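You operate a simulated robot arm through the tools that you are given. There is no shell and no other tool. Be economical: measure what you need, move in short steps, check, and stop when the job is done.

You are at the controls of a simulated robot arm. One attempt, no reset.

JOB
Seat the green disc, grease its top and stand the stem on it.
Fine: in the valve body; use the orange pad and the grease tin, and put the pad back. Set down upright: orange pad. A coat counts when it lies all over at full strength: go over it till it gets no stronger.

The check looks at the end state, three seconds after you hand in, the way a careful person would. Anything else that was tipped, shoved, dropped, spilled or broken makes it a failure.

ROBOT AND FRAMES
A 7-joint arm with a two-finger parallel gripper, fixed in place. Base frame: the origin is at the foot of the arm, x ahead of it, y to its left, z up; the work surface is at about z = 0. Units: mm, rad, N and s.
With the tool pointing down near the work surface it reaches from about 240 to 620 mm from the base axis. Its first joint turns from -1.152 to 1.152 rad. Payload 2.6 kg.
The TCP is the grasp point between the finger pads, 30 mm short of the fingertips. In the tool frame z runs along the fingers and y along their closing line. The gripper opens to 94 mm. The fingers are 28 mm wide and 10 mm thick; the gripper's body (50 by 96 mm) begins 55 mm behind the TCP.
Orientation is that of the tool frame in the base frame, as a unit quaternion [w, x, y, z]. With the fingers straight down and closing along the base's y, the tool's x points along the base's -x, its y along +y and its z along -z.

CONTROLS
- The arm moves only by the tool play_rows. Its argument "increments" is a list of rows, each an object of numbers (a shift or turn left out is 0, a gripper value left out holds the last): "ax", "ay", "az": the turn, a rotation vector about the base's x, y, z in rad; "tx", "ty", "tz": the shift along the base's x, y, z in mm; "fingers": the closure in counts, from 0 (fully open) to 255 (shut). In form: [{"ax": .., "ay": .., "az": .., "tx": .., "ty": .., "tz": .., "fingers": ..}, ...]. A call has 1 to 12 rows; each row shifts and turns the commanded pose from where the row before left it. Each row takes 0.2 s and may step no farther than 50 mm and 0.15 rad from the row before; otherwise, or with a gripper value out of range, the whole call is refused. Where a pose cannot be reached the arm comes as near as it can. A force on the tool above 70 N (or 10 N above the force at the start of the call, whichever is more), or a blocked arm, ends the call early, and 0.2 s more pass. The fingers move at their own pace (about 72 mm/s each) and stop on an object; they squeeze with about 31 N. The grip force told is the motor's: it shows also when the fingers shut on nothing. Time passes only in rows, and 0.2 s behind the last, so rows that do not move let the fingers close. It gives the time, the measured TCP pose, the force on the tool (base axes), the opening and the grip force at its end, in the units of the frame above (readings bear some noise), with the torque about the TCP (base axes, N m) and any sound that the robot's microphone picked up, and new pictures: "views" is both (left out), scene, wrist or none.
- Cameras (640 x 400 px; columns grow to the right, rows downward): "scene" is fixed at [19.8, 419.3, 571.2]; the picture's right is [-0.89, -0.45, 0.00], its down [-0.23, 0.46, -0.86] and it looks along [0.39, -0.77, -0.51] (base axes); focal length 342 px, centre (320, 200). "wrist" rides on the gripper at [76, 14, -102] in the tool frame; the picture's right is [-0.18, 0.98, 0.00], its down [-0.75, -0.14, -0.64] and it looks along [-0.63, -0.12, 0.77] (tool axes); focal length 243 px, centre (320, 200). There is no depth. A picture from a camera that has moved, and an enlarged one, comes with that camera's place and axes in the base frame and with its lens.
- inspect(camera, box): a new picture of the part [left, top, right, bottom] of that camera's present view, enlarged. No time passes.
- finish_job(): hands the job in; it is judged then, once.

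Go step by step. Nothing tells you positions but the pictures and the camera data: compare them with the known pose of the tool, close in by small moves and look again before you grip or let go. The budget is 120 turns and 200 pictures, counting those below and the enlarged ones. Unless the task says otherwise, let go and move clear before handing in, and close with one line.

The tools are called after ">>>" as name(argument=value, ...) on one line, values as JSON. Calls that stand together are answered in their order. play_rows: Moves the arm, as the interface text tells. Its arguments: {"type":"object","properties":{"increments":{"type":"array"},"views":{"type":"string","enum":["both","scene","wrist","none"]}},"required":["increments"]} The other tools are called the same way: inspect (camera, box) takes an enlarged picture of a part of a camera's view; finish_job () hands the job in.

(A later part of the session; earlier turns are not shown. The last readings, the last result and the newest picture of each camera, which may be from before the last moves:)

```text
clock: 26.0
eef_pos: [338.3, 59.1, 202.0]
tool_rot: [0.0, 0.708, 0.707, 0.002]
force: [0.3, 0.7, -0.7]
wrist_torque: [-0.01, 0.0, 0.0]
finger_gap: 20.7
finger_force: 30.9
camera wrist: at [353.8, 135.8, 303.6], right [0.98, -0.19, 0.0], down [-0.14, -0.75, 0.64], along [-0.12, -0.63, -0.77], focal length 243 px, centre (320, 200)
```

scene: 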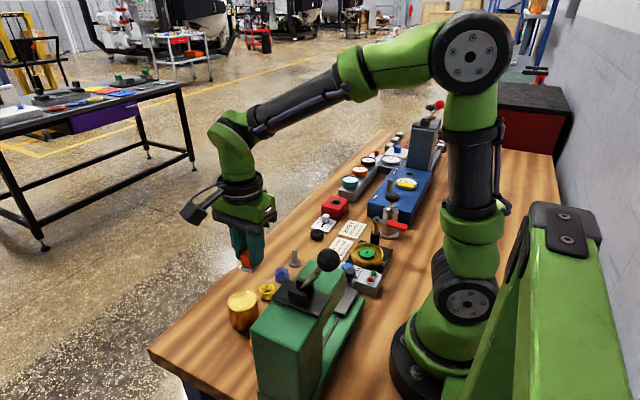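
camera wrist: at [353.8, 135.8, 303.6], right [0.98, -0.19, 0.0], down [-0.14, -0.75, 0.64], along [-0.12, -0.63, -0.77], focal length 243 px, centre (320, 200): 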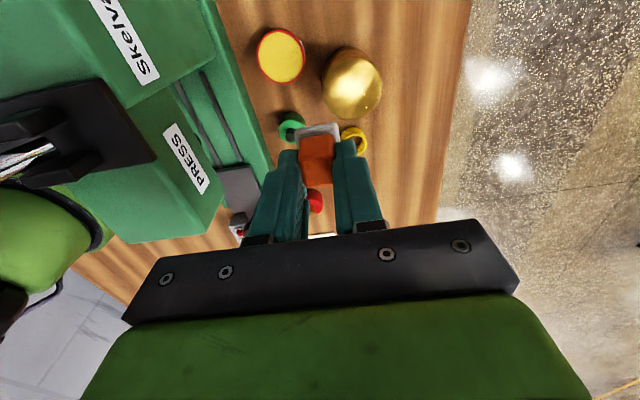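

The press front is at x≈245, leaving room beside the tin at about (304.5,94.5). I move over it, staying high, and recheck.

>>> play_rows(increments=[{"tx": -20, "ty": 16}, {"tx": -15, "ty": 15}, {"tz": -40}, {"tz": -40}, {}], views="both")

>>> inspect(camera="wrist", box=[200, 40, 440, 190])

```text
clock: 27.2
eef_pos: [304.9, 91.2, 118.7]
tool_rot: [0.001, 0.708, 0.707, 0.002]
force: [-0.1, -0.2, -0.3]
wrist_torque: [0.01, 0.01, -0.01]
finger_gap: 20.5
finger_force: 31.5
camera wrist: at [318.9, 167.7, 221.9], right [0.98, -0.19, 0.0], down [-0.14, -0.75, 0.64], along [-0.12, -0.63, -0.77], focal length 243 px, centre (320, 200)
```

scene: 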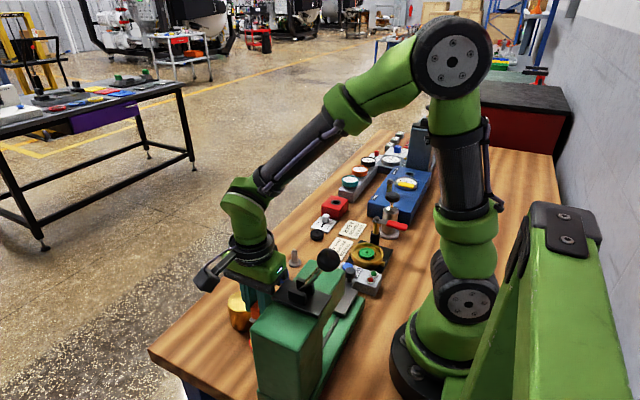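
wrist: 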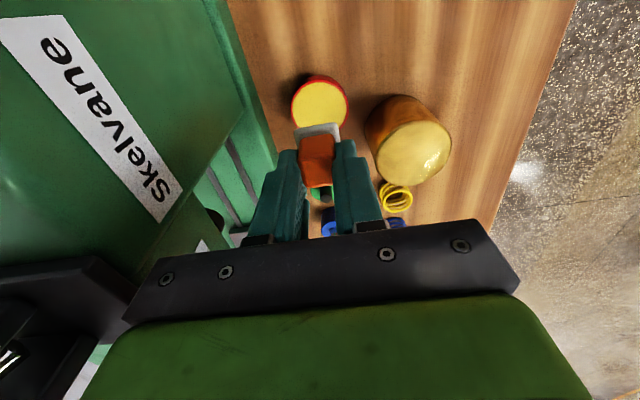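

```text
2.67 times, centred on (320, 115) of wrist
camera zoom: at [318.9, 167.7, 221.9], right [0.98, -0.19, 0.0], down [-0.14, -0.75, 0.64], along [-0.12, -0.63, -0.77], focal length 647 px, centre (320, 427)
```

zoom: 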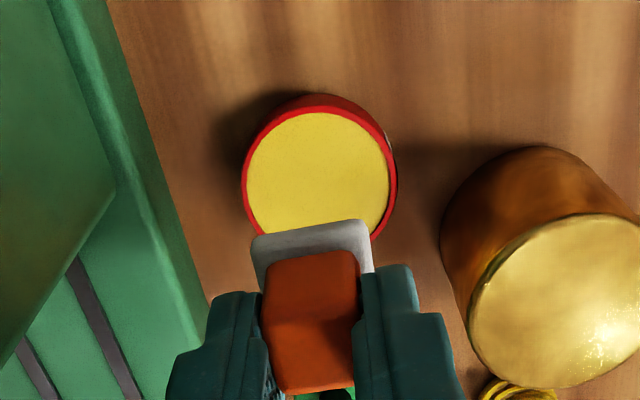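

Tin centre ≈(305.5,96.5), pad ≈(304,96). Small shift, then lower toward the grease.

>>> play_rows(increments=[{"tx": 1, "tz": -20}, {"tz": -20}, {"tz": -8}, {}], views="none")

>>> inspect(camera="wrist", box=[220, 60, 420, 185])

```text
clock: 28.2
eef_pos: [304.9, 91.5, 72.3]
tool_rot: [0.001, 0.708, 0.706, 0.002]
force: [-0.2, -0.1, -0.4]
wrist_torque: [0.01, 0.01, -0.02]
finger_gap: 20.3
finger_force: 30.7
```

```text
3.20 times, centred on (320, 122) of wrist
camera zoom: at [318.9, 166.8, 173.9], right [0.98, -0.19, 0.0], down [-0.14, -0.75, 0.64], along [-0.12, -0.63, -0.77], focal length 776 px, centre (320, 448)
```

zoom: 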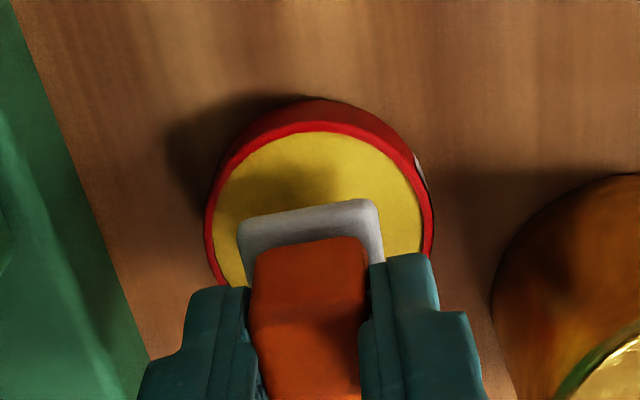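

Aligned. I lower slowly until contact.

>>> play_rows(increments=[{"tz": -5}, {"tz": -3}, {"tz": -2}, {}], views="none")

>>> inspect(camera="wrist", box=[220, 60, 420, 185])

```text
clock: 29.2
eef_pos: [304.0, 91.5, 61.1]
tool_rot: [0.001, 0.707, 0.707, 0.001]
force: [0.4, -0.1, 0.1]
wrist_torque: [0.0, -0.01, -0.01]
finger_gap: 20.7
finger_force: 30.9
```

```text
3.20 times, centred on (320, 122) of wrist
camera zoom: at [319.2, 167.4, 164.3], right [0.98, -0.18, 0.0], down [-0.14, -0.75, 0.64], along [-0.12, -0.63, -0.77], focal length 776 px, centre (320, 448)
```

zoom: 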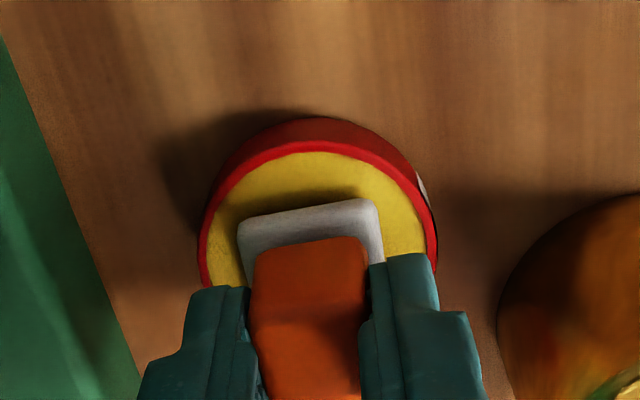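

>>> play_rows(increments=[{"tz": -2}, {"tz": -1}, {"tz": -1}, {}], views="none")

```text
clock: 30.2
eef_pos: [306.4, 91.5, 57.9]
tool_rot: [0.002, 0.708, 0.707, 0.002]
force: [-4.7, -2.1, 25.4]
wrist_torque: [0.0, 0.15, -0.02]
finger_gap: 20.3
finger_force: 31.1
```

Firm contact (25 N) with the grease. I lift off and check the tin stayed put.

>>> play_rows(increments=[{}, {"tz": 3}, {"tz": 10}, {"tz": 30}, {"tz": 40}, {}], views="none")

>>> inspect(camera="wrist", box=[200, 40, 440, 190])

```text
clock: 31.6
eef_pos: [305.4, 89.9, 142.1]
tool_rot: [0.001, 0.707, 0.707, 0.001]
force: [0.7, 0.6, -0.3]
wrist_torque: [0.0, -0.01, 0.0]
finger_gap: 20.6
finger_force: 31.3
```

```text
2.67 times, centred on (320, 115) of wrist
camera zoom: at [319.1, 165.8, 244.2], right [0.98, -0.18, 0.0], down [-0.14, -0.75, 0.64], along [-0.12, -0.63, -0.77], focal length 647 px, centre (320, 427)
```

zoom: 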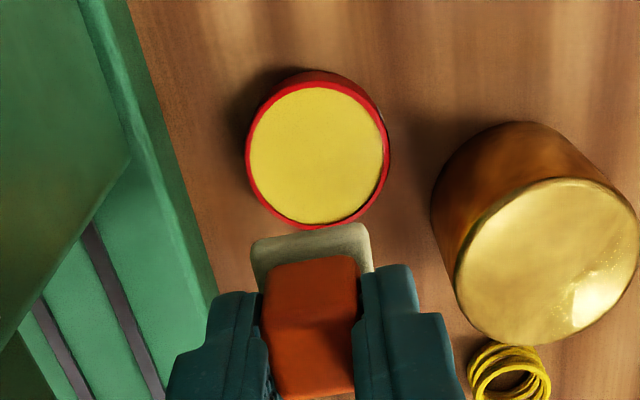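

The felt is tinted: loaded. I carry the pad back the same high route to above the seated disc.

>>> play_rows(increments=[{"tx": 20, "tz": 40}, {"tx": 15, "ty": -20, "tz": 20}, {"ty": -48}, {"ty": -48}, {"ty": -48}, {"ty": -48}, {"ty": -48}, {"ty": -40}, {}], views="none")

>>> play_rows(increments=[{"tx": -45}, {"tx": -45}, {"tx": -39}, {"tz": -40}, {"tz": -35}, {}], views="none")

>>> inspect(camera="wrist", box=[200, 40, 440, 190])

>>> inspect(camera="scene", box=[330, 190, 420, 260])

```text
clock: 33.6
eef_pos: [342.4, -209.7, 199.1]
tool_rot: [0.001, 0.707, 0.707, 0.002]
force: [0.4, -0.5, -0.2]
wrist_torque: [0.0, -0.01, -0.05]
finger_gap: 20.5
finger_force: 31.5
```

```text
clock: 35.0
eef_pos: [209.9, -208.5, 126.1]
tool_rot: [0.001, 0.708, 0.707, 0.002]
force: [-0.8, 0.3, 0.4]
wrist_torque: [0.01, 0.0, -0.02]
finger_gap: 20.5
finger_force: 31.3
```

```text
2.67 times, centred on (320, 115) of wrist
camera zoom: at [225.1, -133.2, 228.2], right [0.98, -0.19, 0.0], down [-0.14, -0.75, 0.64], along [-0.12, -0.63, -0.77], focal length 647 px, centre (320, 427)
```

zoom: 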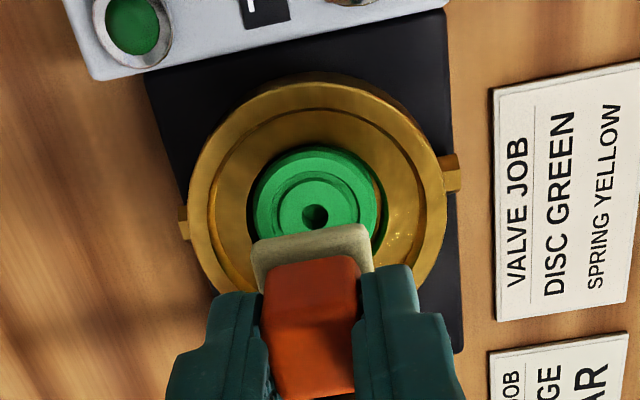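

```text
5.71 times, centred on (375, 225) of scene
camera zoom: at [19.8, 419.3, 571.2], right [-0.89, -0.45, 0.0], down [-0.23, 0.46, -0.86], along [0.39, -0.77, -0.51], focal length 1956 px, centre (6, 57)
```

zoom: 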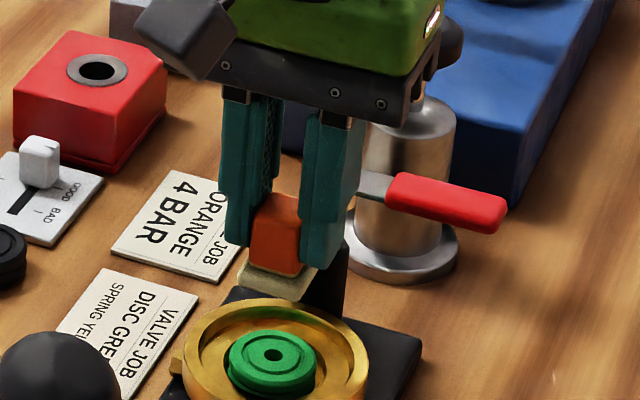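

Disc centre ≈(210.3,-205.6), pad within 2 mm of it. I centre the pad and lower to the disc.

>>> play_rows(increments=[{"tx": 0.8, "ty": -1.6, "tz": -20}, {"tz": -12}, {"tz": -3}, {"tz": -2}, {}], views="none")

>>> inspect(camera="wrist", box=[220, 60, 420, 185])

>>> inspect(camera="scene", box=[340, 220, 400, 265])

```text
clock: 36.2
eef_pos: [211.8, -210.3, 89.1]
tool_rot: [0.001, 0.708, 0.706, 0.001]
force: [-0.8, -0.6, -1.4]
wrist_torque: [-0.02, 0.04, 0.03]
finger_gap: 20.5
finger_force: 31.0
```

```text
3.20 times, centred on (320, 122) of wrist
camera zoom: at [226.2, -134.4, 191.4], right [0.98, -0.19, 0.0], down [-0.14, -0.75, 0.64], along [-0.12, -0.63, -0.77], focal length 776 px, centre (320, 448)
```

zoom: 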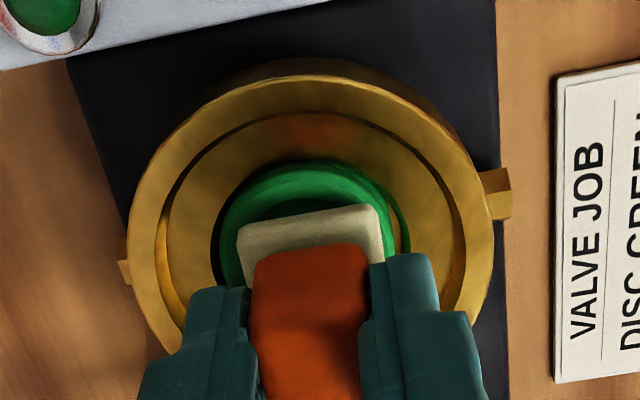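

```text
8.89 times, centred on (370, 242) of scene
camera zoom: at [19.8, 419.3, 571.2], right [-0.89, -0.45, 0.0], down [-0.23, 0.46, -0.86], along [0.39, -0.77, -0.51], focal length 3042 px, centre (-124, -178)
```

zoom: 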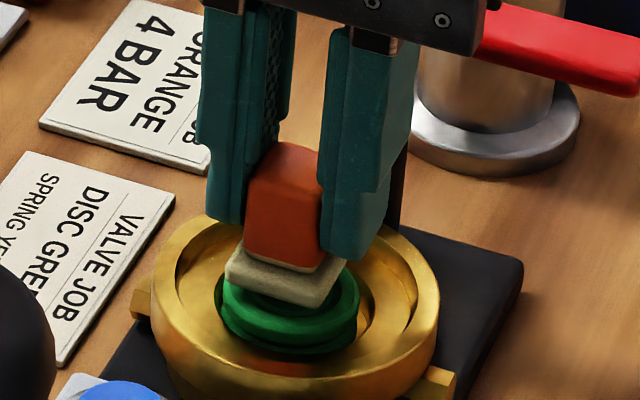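

>>> play_rows(increments=[{"tz": -1.5}, {"tz": -1}, {"tz": -1}, {}], views="none")

>>> inspect(camera="scene", box=[340, 220, 400, 265])

```text
clock: 37.2
eef_pos: [212.0, -210.7, 85.4]
tool_rot: [0.0, 0.707, 0.707, 0.002]
force: [-0.1, 0.0, 0.9]
wrist_torque: [0.01, 0.01, 0.02]
finger_gap: 20.6
finger_force: 31.0
```

```text
8.89 times, centred on (370, 242) of scene
camera zoom: at [19.8, 419.3, 571.2], right [-0.89, -0.45, 0.0], down [-0.23, 0.46, -0.86], along [0.39, -0.77, -0.51], focal length 3042 px, centre (-124, -178)
```

zoom: 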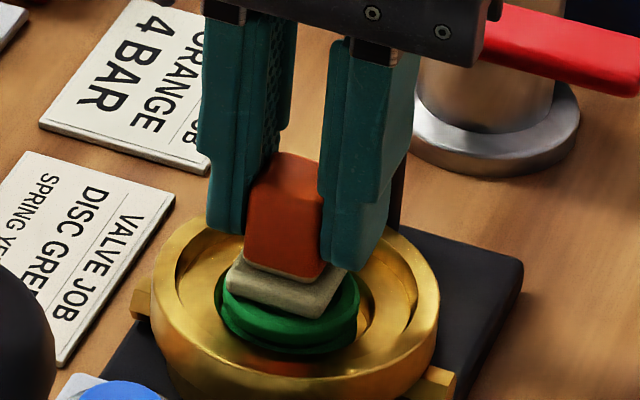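

>>> play_rows(increments=[{"tz": -1}, {"tz": -1}, {}], views="none")

```text
clock: 38.0
eef_pos: [211.8, -210.8, 83.0]
tool_rot: [0.003, 0.707, 0.708, 0.002]
force: [-1.8, 1.3, 24.8]
wrist_torque: [0.28, 0.15, 0.0]
finger_gap: 20.6
finger_force: 31.1
```

Contact at 25 N. I lift off and look at what the first dab left.

>>> play_rows(increments=[{"tz": 4}, {"ty": -6, "tz": 30}, {"ty": -14, "tz": 20}, {}], views="none")

>>> inspect(camera="wrist", box=[220, 40, 420, 165])

>>> inspect(camera="scene", box=[345, 230, 395, 265])

```text
clock: 39.0
eef_pos: [210.3, -230.4, 138.4]
tool_rot: [0.001, 0.707, 0.707, 0.002]
force: [0.6, 0.6, -1.0]
wrist_torque: [-0.04, 0.04, 0.02]
finger_gap: 20.3
finger_force: 30.6
```

```text
3.20 times, centred on (320, 102) of wrist
camera zoom: at [224.5, -154.2, 241.6], right [0.98, -0.18, 0.0], down [-0.14, -0.75, 0.64], along [-0.12, -0.63, -0.77], focal length 776 px, centre (320, 512)
```

zoom: 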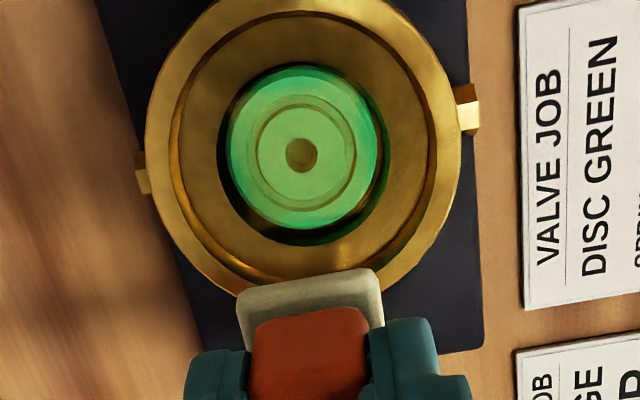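

```text
11.43 times, centred on (370, 248) of scene
camera zoom: at [19.8, 419.3, 571.2], right [-0.89, -0.45, 0.0], down [-0.23, 0.46, -0.86], along [0.39, -0.77, -0.51], focal length 3912 px, centre (-251, -343)
```

zoom: 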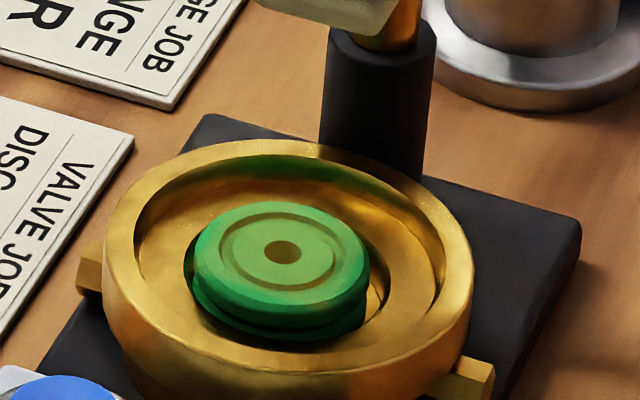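

The first dab tinted most of the disc, weakest toward +x+y. I make several dabs around the centre.

>>> play_rows(increments=[{"tx": 2, "ty": 14, "tz": -20}, {"tx": 2, "ty": 11, "tz": -31}, {"tz": -3}, {}, {"tz": 3}, {"ty": -9}, {"tz": -3}, {}, {"tz": 3}, {"tx": -8}, {"tz": -3}, {}], views="none")

>>> play_rows(increments=[{"tz": 3}, {"ty": 9}, {"tz": -3}, {}, {"tz": 3}, {"tx": 4, "ty": -4}, {"tz": -3}, {}, {"tz": 3}, {"ty": -6, "tz": 29}, {"ty": -15, "tz": 22}, {}], views="none")

>>> inspect(camera="wrist", box=[220, 40, 420, 165])

>>> inspect(camera="scene", box=[345, 230, 395, 265])

```text
clock: 41.6
eef_pos: [208.4, -214.1, 83.0]
tool_rot: [0.002, 0.708, 0.706, 0.002]
force: [-2.0, 1.7, 16.4]
wrist_torque: [0.2, 0.09, 0.02]
finger_gap: 20.7
finger_force: 31.6
```

```text
clock: 44.2
eef_pos: [209.5, -231.5, 137.1]
tool_rot: [0.0, 0.707, 0.707, 0.002]
force: [0.6, 0.8, 0.3]
wrist_torque: [0.0, 0.03, -0.03]
finger_gap: 20.4
finger_force: 31.2
```

```text
3.20 times, centred on (320, 102) of wrist
camera zoom: at [224.3, -155.5, 239.8], right [0.98, -0.19, 0.0], down [-0.14, -0.75, 0.64], along [-0.12, -0.63, -0.77], focal length 776 px, centre (320, 512)
```

zoom: 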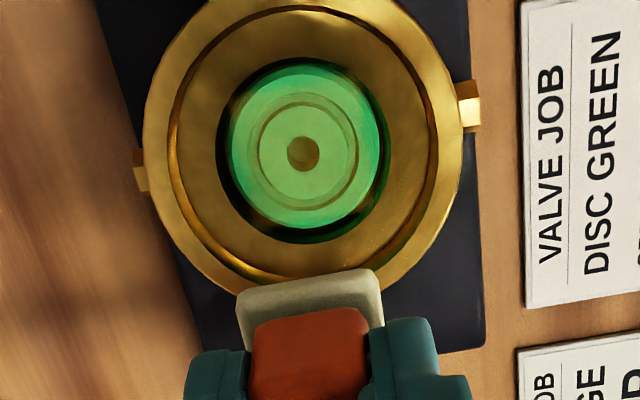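

```text
11.43 times, centred on (370, 248) of scene
camera zoom: at [19.8, 419.3, 571.2], right [-0.89, -0.45, 0.0], down [-0.23, 0.46, -0.86], along [0.39, -0.77, -0.51], focal length 3912 px, centre (-251, -343)
```

zoom: 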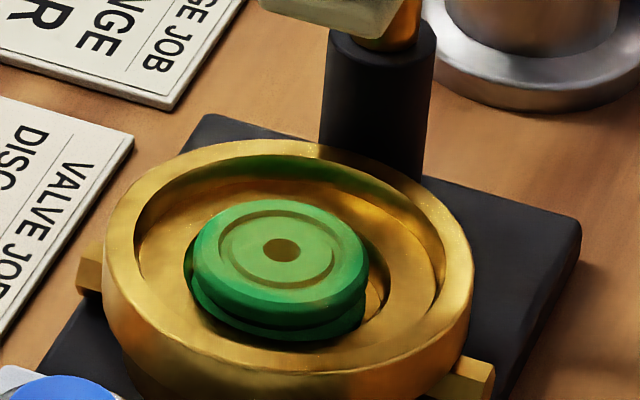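

>>> inspect(camera="wrist", box=[285, 52, 349, 92])

>>> inspect(camera="scene", box=[356, 242, 380, 262])

```text
10.00 times, centred on (317, 72) of wrist
camera zoom: at [224.3, -155.5, 239.8], right [0.98, -0.19, 0.0], down [-0.14, -0.75, 0.64], along [-0.12, -0.63, -0.77], focal length 2426 px, centre (350, 1480)
```

zoom: 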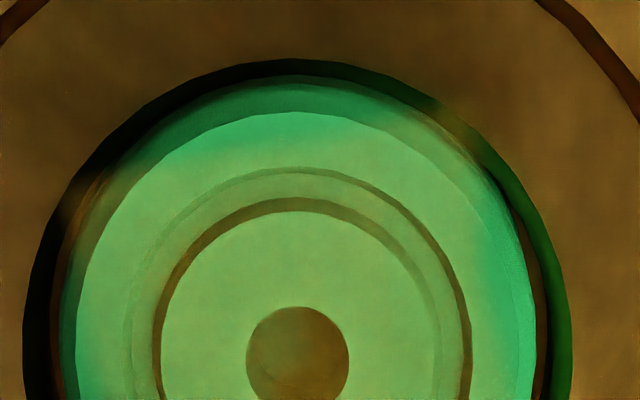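

```text
16.00 times, centred on (368, 252) of scene
camera zoom: at [19.8, 419.3, 571.2], right [-0.89, -0.45, 0.0], down [-0.23, 0.46, -0.86], along [0.39, -0.77, -0.51], focal length 5476 px, centre (-448, -632)
```

zoom: 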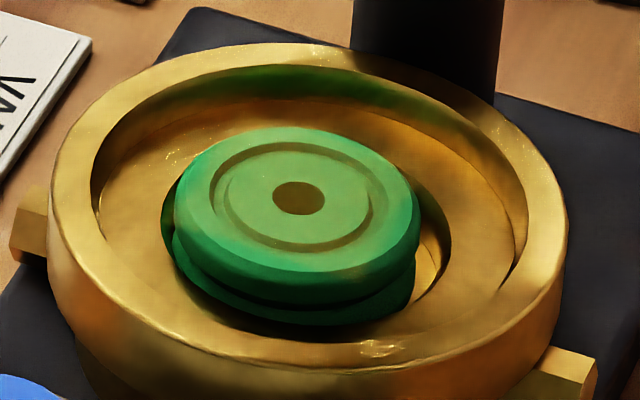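

>>> inspect(camera="wrist", box=[285, 72, 349, 112])

>>> play_rows(increments=[{"tx": 3, "ty": 14, "tz": -22}, {"tx": 4, "ty": 7, "tz": -29}, {"tz": -3}, {}, {"tz": 3}, {"ty": 6, "tx": -1}, {"tz": -3}, {}, {"tz": 3}, {"ty": 0, "tx": -6}, {"tz": -3}, {}], views="none")

>>> play_rows(increments=[{"tz": 3}, {"tx": -6}, {"tz": -3}, {}, {"tz": 3}, {"ty": -6}, {"tz": -3}, {}, {"tz": 3}, {"ty": -7}, {"tz": -3}, {}], views="none")

>>> play_rows(increments=[{"tz": 3}, {"tx": 6, "ty": -1}, {"tz": -3}, {}, {"tz": 3}, {"tx": 6, "ty": 2}, {"tz": -3}, {}, {"tz": 3}, {"tx": -3, "tz": 29}, {"tx": -3, "ty": -15, "tz": 22}, {}], views="none")

>>> inspect(camera="wrist", box=[271, 52, 351, 112])

>>> inspect(camera="scene", box=[356, 242, 380, 262])

```text
10.00 times, centred on (317, 92) of wrist
camera zoom: at [224.3, -155.5, 239.8], right [0.98, -0.19, 0.0], down [-0.14, -0.75, 0.64], along [-0.12, -0.63, -0.77], focal length 2426 px, centre (350, 1280)
```

zoom: 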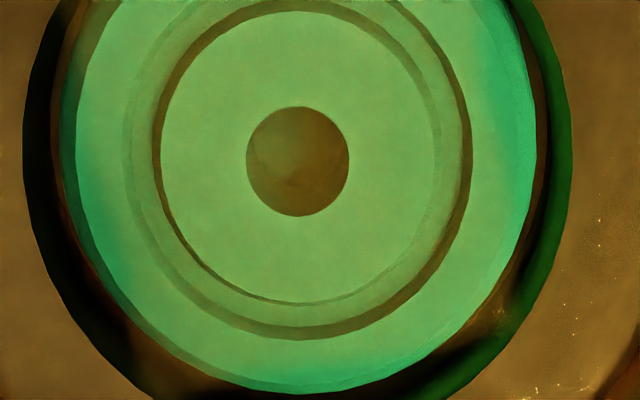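

```text
clock: 46.8
eef_pos: [212.1, -204.3, 83.8]
tool_rot: [0.002, 0.707, 0.707, 0.001]
force: [-1.2, 0.4, 6.5]
wrist_torque: [0.02, 0.07, 0.02]
finger_gap: 20.5
finger_force: 30.9
```

```text
clock: 49.4
eef_pos: [205.9, -216.9, 83.5]
tool_rot: [0.0, 0.708, 0.706, 0.002]
force: [-1.8, 0.1, 4.5]
wrist_torque: [0.04, 0.02, -0.02]
finger_gap: 20.7
finger_force: 30.6
```

```text
clock: 52.0
eef_pos: [212.3, -230.1, 137.6]
tool_rot: [0.0, 0.708, 0.707, 0.002]
force: [0.3, 0.9, -0.6]
wrist_torque: [-0.01, 0.02, 0.01]
finger_gap: 20.5
finger_force: 31.3
```

```text
6.67 times, centred on (311, 82) of wrist
camera zoom: at [225.6, -154.7, 240.4], right [0.98, -0.18, 0.0], down [-0.14, -0.75, 0.64], along [-0.12, -0.63, -0.77], focal length 1618 px, centre (380, 987)
```

zoom: 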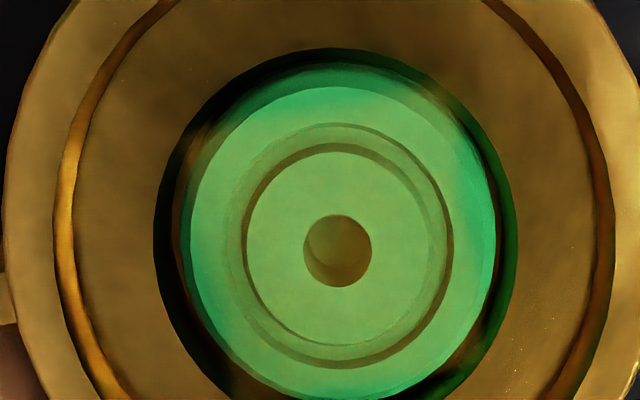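

```text
16.00 times, centred on (368, 252) of scene
camera zoom: at [19.8, 419.3, 571.2], right [-0.89, -0.45, 0.0], down [-0.23, 0.46, -0.86], along [0.39, -0.77, -0.51], focal length 5476 px, centre (-448, -632)
```

zoom: 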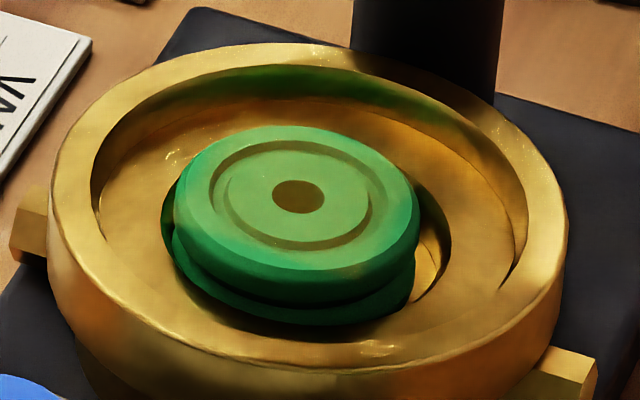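

The tint has barely changed, so the pad may be spent. I check the felt's colour.

>>> inspect(camera="wrist", box=[280, 115, 360, 165])

>>> inspect(camera="scene", box=[350, 205, 400, 245])

```text
8.00 times, centred on (320, 140) of wrist
camera zoom: at [225.6, -154.7, 240.4], right [0.98, -0.18, 0.0], down [-0.14, -0.75, 0.64], along [-0.12, -0.63, -0.77], focal length 1941 px, centre (320, 680)
```

zoom: 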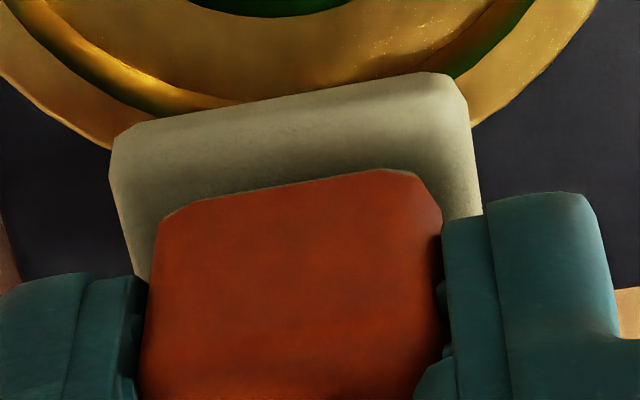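

```text
10.00 times, centred on (375, 225) of scene
camera zoom: at [19.8, 419.3, 571.2], right [-0.89, -0.45, 0.0], down [-0.23, 0.46, -0.86], along [0.39, -0.77, -0.51], focal length 3423 px, centre (-230, -50)
```

zoom: 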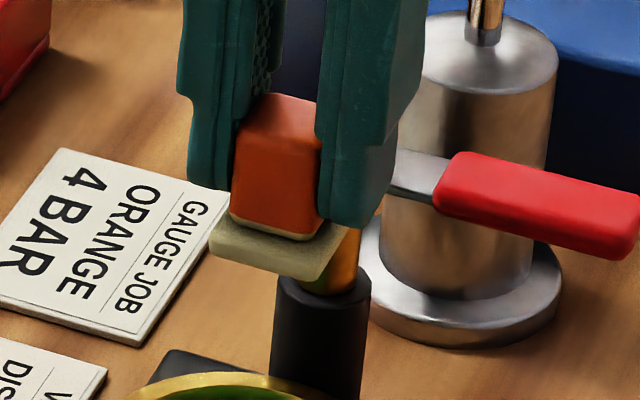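

The felt is still greasy, so maybe it needs rubbing rather than dabbing. I press lightly and wipe in a small square.

>>> play_rows(increments=[{"tx": 1, "ty": 14, "tz": -25}, {"ty": 7, "tz": -26}, {"tz": -3}, {}], views="none")

>>> play_rows(increments=[{"tx": 4}, {"ty": 4}, {"tx": -4}, {"tx": -4}, {"ty": -4}, {"ty": -4}, {"tx": 4}, {"tx": 4}, {"ty": 4}, {"tx": -4}, {}], views="none")

>>> play_rows(increments=[{"tz": 3}, {"ty": -6, "tz": 29}, {"tx": -1, "ty": -15, "tz": 22}, {}], views="none")

>>> inspect(camera="wrist", box=[271, 52, 351, 112])

>>> inspect(camera="scene", box=[356, 242, 380, 262])

```text
clock: 53.0
eef_pos: [214.8, -210.0, 83.0]
tool_rot: [0.001, 0.707, 0.707, 0.002]
force: [-1.4, 3.1, 13.9]
wrist_torque: [0.17, 0.12, -0.02]
finger_gap: 20.2
finger_force: 30.8
```

```text
clock: 55.4
eef_pos: [212.3, -209.4, 83.2]
tool_rot: [0.001, 0.707, 0.707, 0.002]
force: [0.4, -0.1, -0.5]
wrist_torque: [-0.03, 0.02, 0.0]
finger_gap: 20.6
finger_force: 31.0
```

```text
clock: 56.4
eef_pos: [212.4, -230.3, 137.5]
tool_rot: [0.001, 0.707, 0.708, 0.002]
force: [0.0, -0.4, -0.8]
wrist_torque: [0.04, 0.01, 0.01]
finger_gap: 20.6
finger_force: 31.2
```

```text
6.67 times, centred on (311, 82) of wrist
camera zoom: at [226.6, -154.5, 240.2], right [0.98, -0.18, 0.0], down [-0.14, -0.75, 0.64], along [-0.12, -0.63, -0.77], focal length 1618 px, centre (380, 987)
```

zoom: 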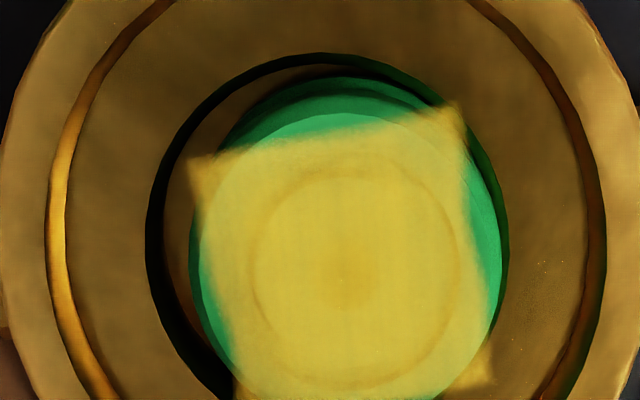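

```text
16.00 times, centred on (368, 252) of scene
camera zoom: at [19.8, 419.3, 571.2], right [-0.89, -0.45, 0.0], down [-0.23, 0.46, -0.86], along [0.39, -0.77, -0.51], focal length 5476 px, centre (-448, -632)
```

zoom: 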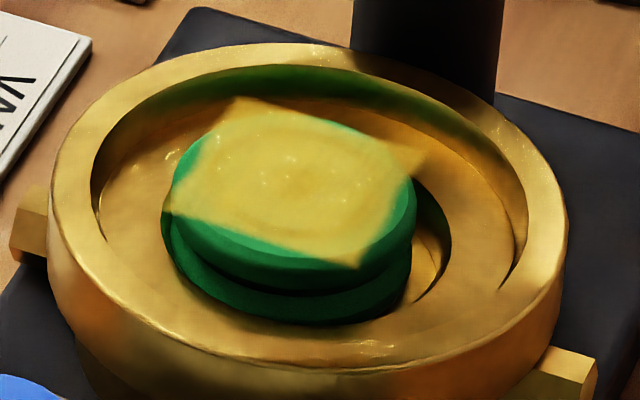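

Rubbing lays the grease at full strength; a square patch is covered and the edge crescents remain. I rub a loop around the edge.

>>> play_rows(increments=[{"tx": 4, "ty": 14, "tz": -25}, {"tx": 4, "ty": 8, "tz": -26}, {"tz": -3.5}, {}, {"tx": -2, "ty": 5}, {"tx": -5, "ty": 2}, {"tx": -5, "ty": -2}, {"tx": -2, "ty": -5}, {"tx": 2, "ty": -5}, {"tx": 5, "ty": -2}, {"tx": 5, "ty": 2}, {"tx": 2, "ty": 5}], views="none")

>>> play_rows(increments=[{"tx": -2, "ty": 5}, {"tx": -5, "ty": 2}, {"tx": -5, "ty": -2}, {"tx": -2, "ty": -5}, {"tx": 2, "ty": -5}, {"tx": 5, "ty": -2}, {"tx": 5, "ty": 2}, {"tx": 2, "ty": 5}, {"tz": 3.5}, {"tx": -4, "ty": -7, "tz": 29}, {"tx": -4, "ty": -15, "tz": 22}, {}], views="none")

>>> inspect(camera="wrist", box=[271, 52, 351, 112])

>>> inspect(camera="scene", box=[356, 242, 380, 262])

```text
clock: 59.0
eef_pos: [219.9, -208.7, 82.7]
tool_rot: [0.002, 0.708, 0.706, 0.001]
force: [-0.1, -1.6, 1.7]
wrist_torque: [-0.1, 0.02, 0.01]
finger_gap: 20.4
finger_force: 30.9
```

```text
clock: 61.6
eef_pos: [210.7, -230.6, 138.1]
tool_rot: [0.001, 0.707, 0.707, 0.001]
force: [-0.5, 0.1, -1.4]
wrist_torque: [-0.03, -0.01, -0.03]
finger_gap: 20.4
finger_force: 31.3
```

```text
6.67 times, centred on (311, 82) of wrist
camera zoom: at [225.6, -153.4, 241.5], right [0.98, -0.18, 0.0], down [-0.14, -0.75, 0.64], along [-0.12, -0.63, -0.77], focal length 1618 px, centre (380, 987)
```

zoom: 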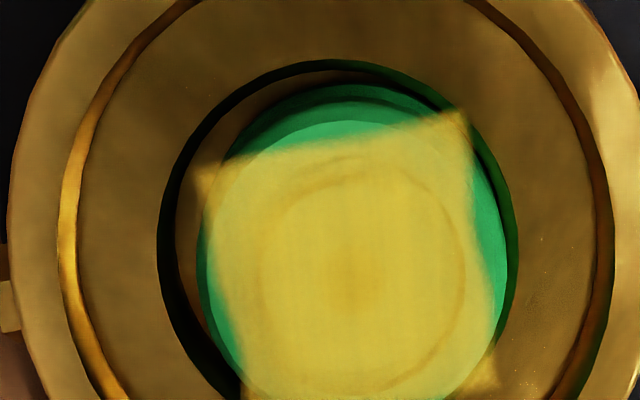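

```text
16.00 times, centred on (368, 252) of scene
camera zoom: at [19.8, 419.3, 571.2], right [-0.89, -0.45, 0.0], down [-0.23, 0.46, -0.86], along [0.39, -0.77, -0.51], focal length 5476 px, centre (-448, -632)
```

zoom: 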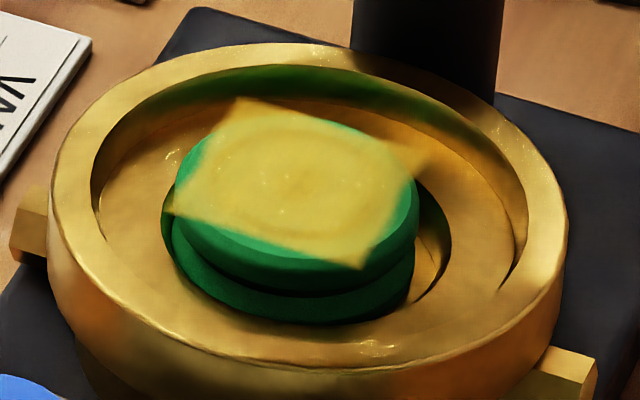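

The coat appears as one square field with soft edges, now grease-yellow like the tin. I rub once more and compare whether it gets any stronger.

>>> inspect(camera="wrist", box=[291, 62, 339, 116])

>>> play_rows(increments=[{"tx": 1, "ty": 14, "tz": -25}, {"ty": 7, "tz": -26}, {"tz": -3.5}, {}, {"tx": 4}, {"ty": 4}, {"tx": -4}, {"tx": -4}, {"ty": -4}, {"ty": -4}, {"tx": 4}, {"tx": 4}], views="none")

>>> play_rows(increments=[{"ty": 4}, {"ty": 4}, {"tx": -4}, {"tx": -4}, {"ty": -4}, {"ty": -4}, {"tx": 4, "ty": 4}, {"tz": 3.5}, {"ty": -6, "tz": 29}, {"tx": -1, "ty": -15, "tz": 22}, {}], views="none")

>>> inspect(camera="wrist", box=[291, 62, 339, 116])

```text
7.41 times, centred on (315, 89) of wrist
camera zoom: at [225.6, -153.4, 241.5], right [0.98, -0.18, 0.0], down [-0.14, -0.75, 0.64], along [-0.12, -0.63, -0.77], focal length 1797 px, centre (357, 1022)
```

zoom: 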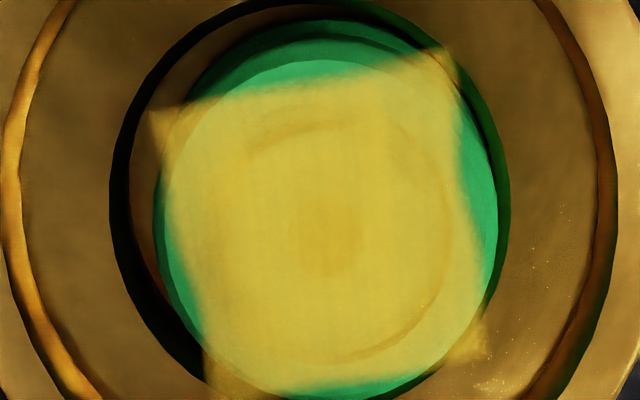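

```text
clock: 64.2
eef_pos: [217.4, -213.0, 83.4]
tool_rot: [0.001, 0.708, 0.707, 0.002]
force: [-1.5, -0.2, 2.6]
wrist_torque: [-0.05, 0.09, -0.05]
finger_gap: 20.6
finger_force: 30.9
```

```text
clock: 66.6
eef_pos: [211.3, -229.4, 139.4]
tool_rot: [0.001, 0.707, 0.707, 0.003]
force: [-1.2, -0.2, -0.7]
wrist_torque: [-0.01, 0.04, 0.0]
finger_gap: 20.5
finger_force: 31.0
```

```text
7.41 times, centred on (315, 89) of wrist
camera zoom: at [225.5, -153.9, 241.3], right [0.98, -0.18, 0.0], down [-0.14, -0.75, 0.64], along [-0.12, -0.63, -0.77], focal length 1797 px, centre (357, 1022)
```

zoom: 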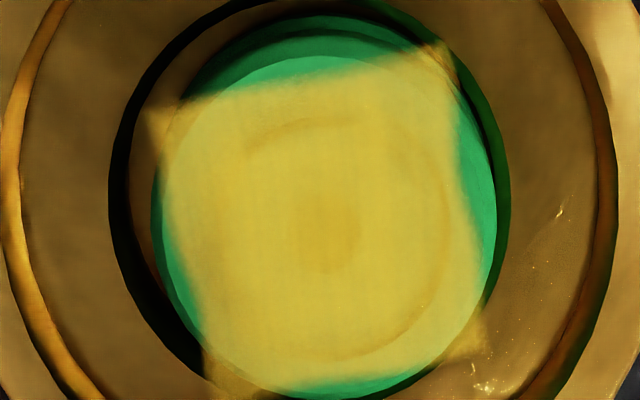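

Practically unchanged, though the corners look a little paler. I give the corners one firmer rub.

>>> play_rows(increments=[{"tx": -2, "ty": 14, "tz": -25}, {"tx": -2, "ty": 11, "tz": -26}, {"tz": -4}, {}, {"tx": 3}, {"tx": -3, "ty": 3}, {"tx": 6}, {"tx": 5}, {"ty": -4}, {"tx": -3}, {"ty": -5, "tx": 3}, {"tx": -4}], views="none")

>>> play_rows(increments=[{"tx": -5}, {"ty": -2}, {"tx": 4}, {"tx": 4, "ty": 3}, {"tx": -4, "ty": 3}, {"tx": -4, "ty": 3}, {"tx": 3, "ty": -3}, {"tz": 4}, {"tx": 0, "ty": -9, "tz": 29}, {"tx": -1, "ty": -15, "tz": 22}, {}], views="none")

>>> inspect(camera="wrist", box=[291, 62, 339, 116])

>>> inspect(camera="scene", box=[356, 242, 380, 262])

```text
clock: 69.2
eef_pos: [216.2, -213.0, 82.6]
tool_rot: [0.005, 0.707, 0.707, 0.001]
force: [4.0, 2.0, 5.6]
wrist_torque: [0.07, -0.17, 0.0]
finger_gap: 20.4
finger_force: 30.9
```

```text
clock: 71.6
eef_pos: [210.9, -231.2, 137.9]
tool_rot: [0.001, 0.707, 0.707, 0.002]
force: [-0.1, 0.4, -0.3]
wrist_torque: [0.02, -0.02, 0.0]
finger_gap: 20.6
finger_force: 31.3
```

```text
7.41 times, centred on (315, 89) of wrist
camera zoom: at [225.1, -155.4, 240.5], right [0.98, -0.18, 0.0], down [-0.14, -0.75, 0.64], along [-0.12, -0.63, -0.77], focal length 1797 px, centre (357, 1022)
```

zoom: 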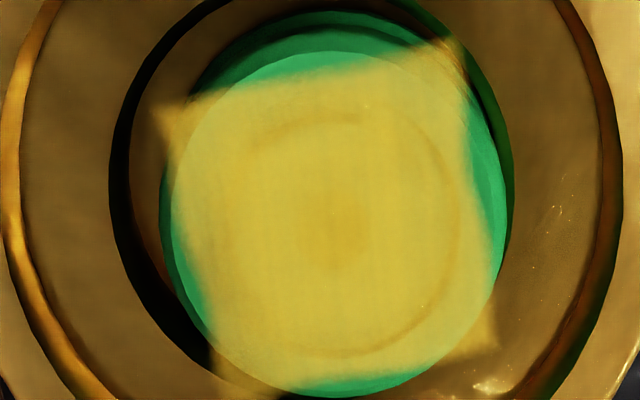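

```text
16.00 times, centred on (368, 252) of scene
camera zoom: at [19.8, 419.3, 571.2], right [-0.89, -0.45, 0.0], down [-0.23, 0.46, -0.86], along [0.39, -0.77, -0.51], focal length 5476 px, centre (-448, -632)
```

zoom: 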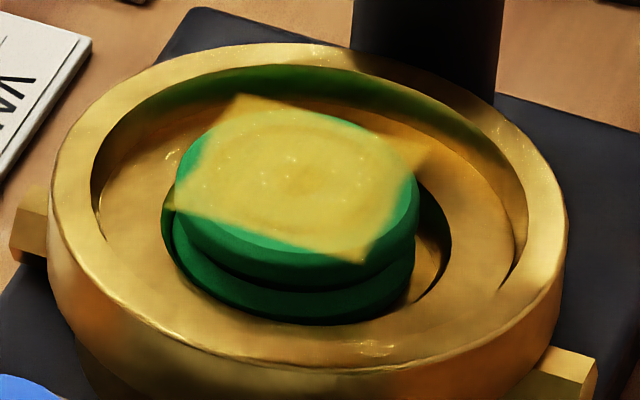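

The coat isn't changing. To be sure it isn't just a spent pad, I reload once and rub again.

>>> play_rows(increments=[{"tz": 35, "ty": 20}, {"tz": 28}, {"tx": 45}, {"tx": 45}, {"tx": 40}, {"ty": 45}, {"ty": 45}, {"ty": 45}, {"ty": 45}, {"ty": 45}, {"ty": 45}, {}], views="none")

>>> play_rows(increments=[{"tx": -20, "ty": 16}, {"tx": -15, "ty": 15}, {"tz": -45}, {"tz": -45}, {"tz": -35}, {}], views="none")

>>> inspect(camera="wrist", box=[220, 60, 420, 185])

```text
clock: 74.2
eef_pos: [341.5, 57.2, 200.1]
tool_rot: [0.001, 0.707, 0.708, 0.003]
force: [-0.1, 0.7, -0.4]
wrist_torque: [0.0, 0.04, 0.01]
finger_gap: 20.5
finger_force: 30.6
```

```text
clock: 75.6
eef_pos: [305.3, 89.4, 73.7]
tool_rot: [0.0, 0.708, 0.706, 0.001]
force: [0.1, 0.1, -0.9]
wrist_torque: [0.01, -0.01, 0.04]
finger_gap: 20.4
finger_force: 31.2
```

```text
3.20 times, centred on (320, 122) of wrist
camera zoom: at [319.8, 164.6, 175.8], right [0.98, -0.18, 0.0], down [-0.14, -0.75, 0.64], along [-0.12, -0.63, -0.77], focal length 776 px, centre (320, 448)
```

zoom: 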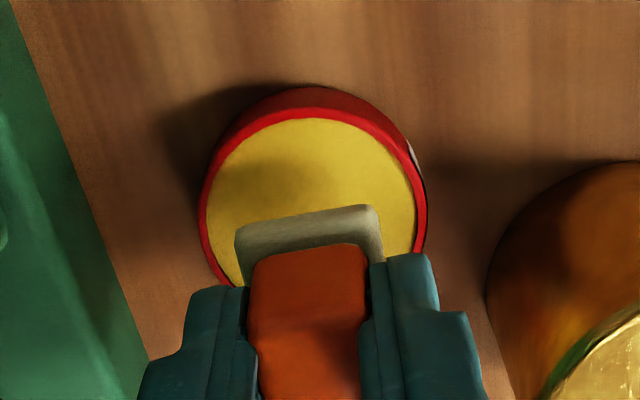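

>>> play_rows(increments=[{"tx": -1, "ty": 2, "tz": -7}, {"tz": -5}, {"tz": -2}, {"tz": -1}, {"tz": -1}, {}], views="none")

```text
clock: 77.0
eef_pos: [304.6, 91.5, 57.9]
tool_rot: [0.001, 0.707, 0.707, 0.002]
force: [0.5, -0.7, -0.1]
wrist_torque: [0.0, -0.03, 0.01]
finger_gap: 20.4
finger_force: 31.3
```

>>> play_rows(increments=[{"tz": -0.7}, {"tz": -0.7}, {}], views="none")

```text
clock: 77.8
eef_pos: [305.8, 90.3, 58.0]
tool_rot: [0.0, 0.707, 0.707, 0.002]
force: [-0.6, -0.9, -0.7]
wrist_torque: [-0.02, 0.0, 0.02]
finger_gap: 20.4
finger_force: 31.2
```

>>> play_rows(increments=[{"tz": -0.8}, {"tz": -0.8}, {}], views="none")

```text
clock: 78.6
eef_pos: [305.8, 91.3, 56.8]
tool_rot: [-0.001, 0.708, 0.707, 0.002]
force: [-0.5, 0.4, -0.9]
wrist_torque: [-0.01, 0.0, 0.01]
finger_gap: 20.3
finger_force: 31.2
```

>>> play_rows(increments=[{"tz": -0.8}, {"tz": -0.8}, {}], views="none")

>>> inspect(camera="wrist", box=[220, 60, 420, 185])

```text
clock: 79.4
eef_pos: [306.1, 90.9, 54.3]
tool_rot: [0.003, 0.707, 0.707, 0.003]
force: [-6.2, -4.2, 32.8]
wrist_torque: [-0.19, 0.32, 0.0]
finger_gap: 20.5
finger_force: 31.2
```

```text
3.20 times, centred on (320, 122) of wrist
camera zoom: at [320.3, 167.2, 158.5], right [0.98, -0.19, 0.01], down [-0.15, -0.75, 0.64], along [-0.11, -0.63, -0.77], focal length 776 px, centre (320, 448)
```

zoom: 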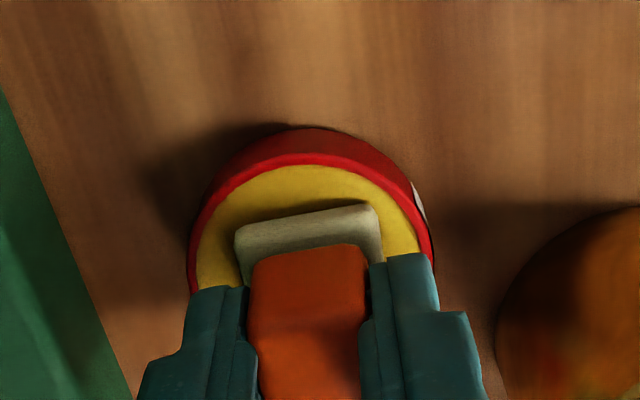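

Loaded again (the pad has slid up ~2.5 mm in the grip). Back to the disc for another rub.

>>> play_rows(increments=[{}, {"tz": 5}, {"tz": 40}, {"tz": 45}, {"tx": 20, "tz": 40}, {"tx": 15, "ty": -20, "tz": 15}, {"ty": -48}, {"ty": -48}, {"ty": -48}, {"ty": -48}, {"ty": -48}, {"ty": -41}], views="none")

>>> play_rows(increments=[{"tx": -45}, {"tx": -45}, {"tx": -39}, {"tz": -40}, {"tz": -40}, {"tz": -25}, {}], views="none")

>>> inspect(camera="wrist", box=[220, 60, 420, 185])

```text
clock: 82.0
eef_pos: [336.9, -208.6, 199.4]
tool_rot: [0.0, 0.707, 0.707, 0.003]
force: [-1.2, -0.4, -0.3]
wrist_torque: [0.01, 0.02, 0.01]
finger_gap: 20.6
finger_force: 30.8
```

```text
clock: 83.6
eef_pos: [210.6, -207.6, 94.3]
tool_rot: [0.001, 0.707, 0.707, 0.002]
force: [-0.3, 0.3, 0.0]
wrist_torque: [0.01, 0.01, -0.01]
finger_gap: 20.4
finger_force: 30.6
```

```text
3.20 times, centred on (320, 122) of wrist
camera zoom: at [224.3, -131.6, 197.2], right [0.98, -0.18, 0.0], down [-0.14, -0.75, 0.64], along [-0.12, -0.63, -0.77], focal length 776 px, centre (320, 448)
```

zoom: 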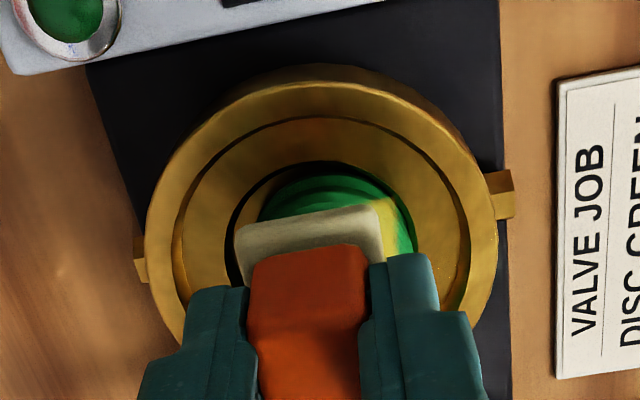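

>>> play_rows(increments=[{"tx": 3, "ty": -2}, {"tz": -8}, {"tz": -3}, {"tz": -1}, {}], views="none")

>>> play_rows(increments=[{"tz": -1}, {"tz": -0.7}, {}], views="none")

```text
clock: 84.8
eef_pos: [215.2, -210.0, 82.5]
tool_rot: [0.001, 0.707, 0.707, 0.002]
force: [-1.6, 1.0, 5.0]
wrist_torque: [0.05, 0.08, 0.03]
finger_gap: 20.3
finger_force: 31.0
```

```text
clock: 85.6
eef_pos: [215.6, -210.6, 81.5]
tool_rot: [0.002, 0.707, 0.707, 0.002]
force: [-0.4, 5.5, 26.0]
wrist_torque: [0.25, 0.17, 0.02]
finger_gap: 20.4
finger_force: 30.9
```

Good contact at 26 N; now the rub in a square, then look.

>>> play_rows(increments=[{"tx": 4}, {"ty": 4}, {"tx": -4}, {"tx": -4}, {"ty": -4}, {"ty": -4}, {"tx": 4}, {"tx": 4}, {"ty": 4}, {"tx": -4}, {}], views="none")

>>> play_rows(increments=[{"tx": -4, "ty": 4}, {"tx": 4}, {"tx": 4}, {"ty": -4}, {"ty": -4}, {"tx": -4}, {"tx": -4}, {"ty": 4}, {"tz": 4}, {"tx": 2, "ty": -6, "tz": 29}, {"tx": -1, "ty": -15, "tz": 22}, {}], views="none")

>>> inspect(camera="wrist", box=[291, 62, 339, 116])

>>> inspect(camera="scene", box=[356, 242, 380, 262])

```text
clock: 87.4
eef_pos: [212.3, -213.7, 82.4]
tool_rot: [-0.004, 0.711, 0.703, 0.003]
force: [-4.8, 3.9, 17.6]
wrist_torque: [0.1, 0.16, -0.02]
finger_gap: 20.7
finger_force: 31.2
stopped in row 8: the force on the tool passed its limit (the readings are from after the stop); the commanded pose is now the measured one
```

```text
clock: 88.5
eef_pos: [216.7, -212.8, 82.2]
tool_rot: [-0.01, 0.712, 0.702, 0.006]
force: [-5.9, 3.8, 18.2]
wrist_torque: [0.01, 0.18, -0.04]
finger_gap: 20.9
finger_force: 30.7
stopped in row 5: the force on the tool passed its limit (the readings are from after the stop); the commanded pose is now the measured one
```

```text
7.41 times, centred on (315, 89) of wrist
camera zoom: at [232.5, -138.6, 185.8], right [0.98, -0.2, -0.01], down [-0.15, -0.77, 0.63], along [-0.13, -0.61, -0.78], focal length 1797 px, centre (357, 1022)
```

zoom: 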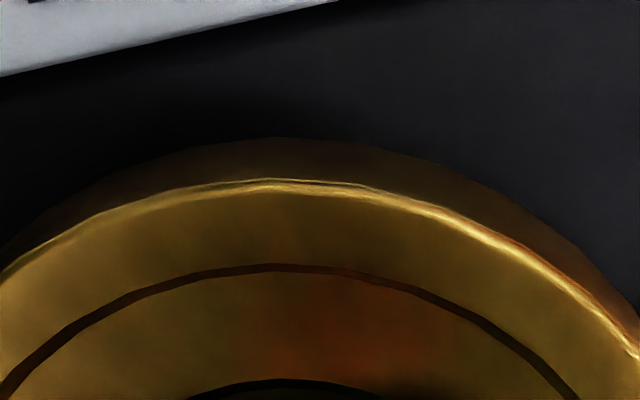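

```text
16.00 times, centred on (368, 252) of scene
camera zoom: at [19.7, 419.4, 571.2], right [-0.89, -0.45, 0.0], down [-0.23, 0.46, -0.86], along [0.39, -0.77, -0.51], focal length 5476 px, centre (-448, -632)
```

zoom: 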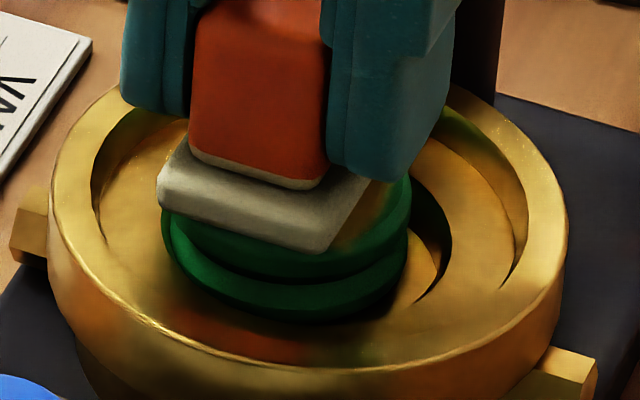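

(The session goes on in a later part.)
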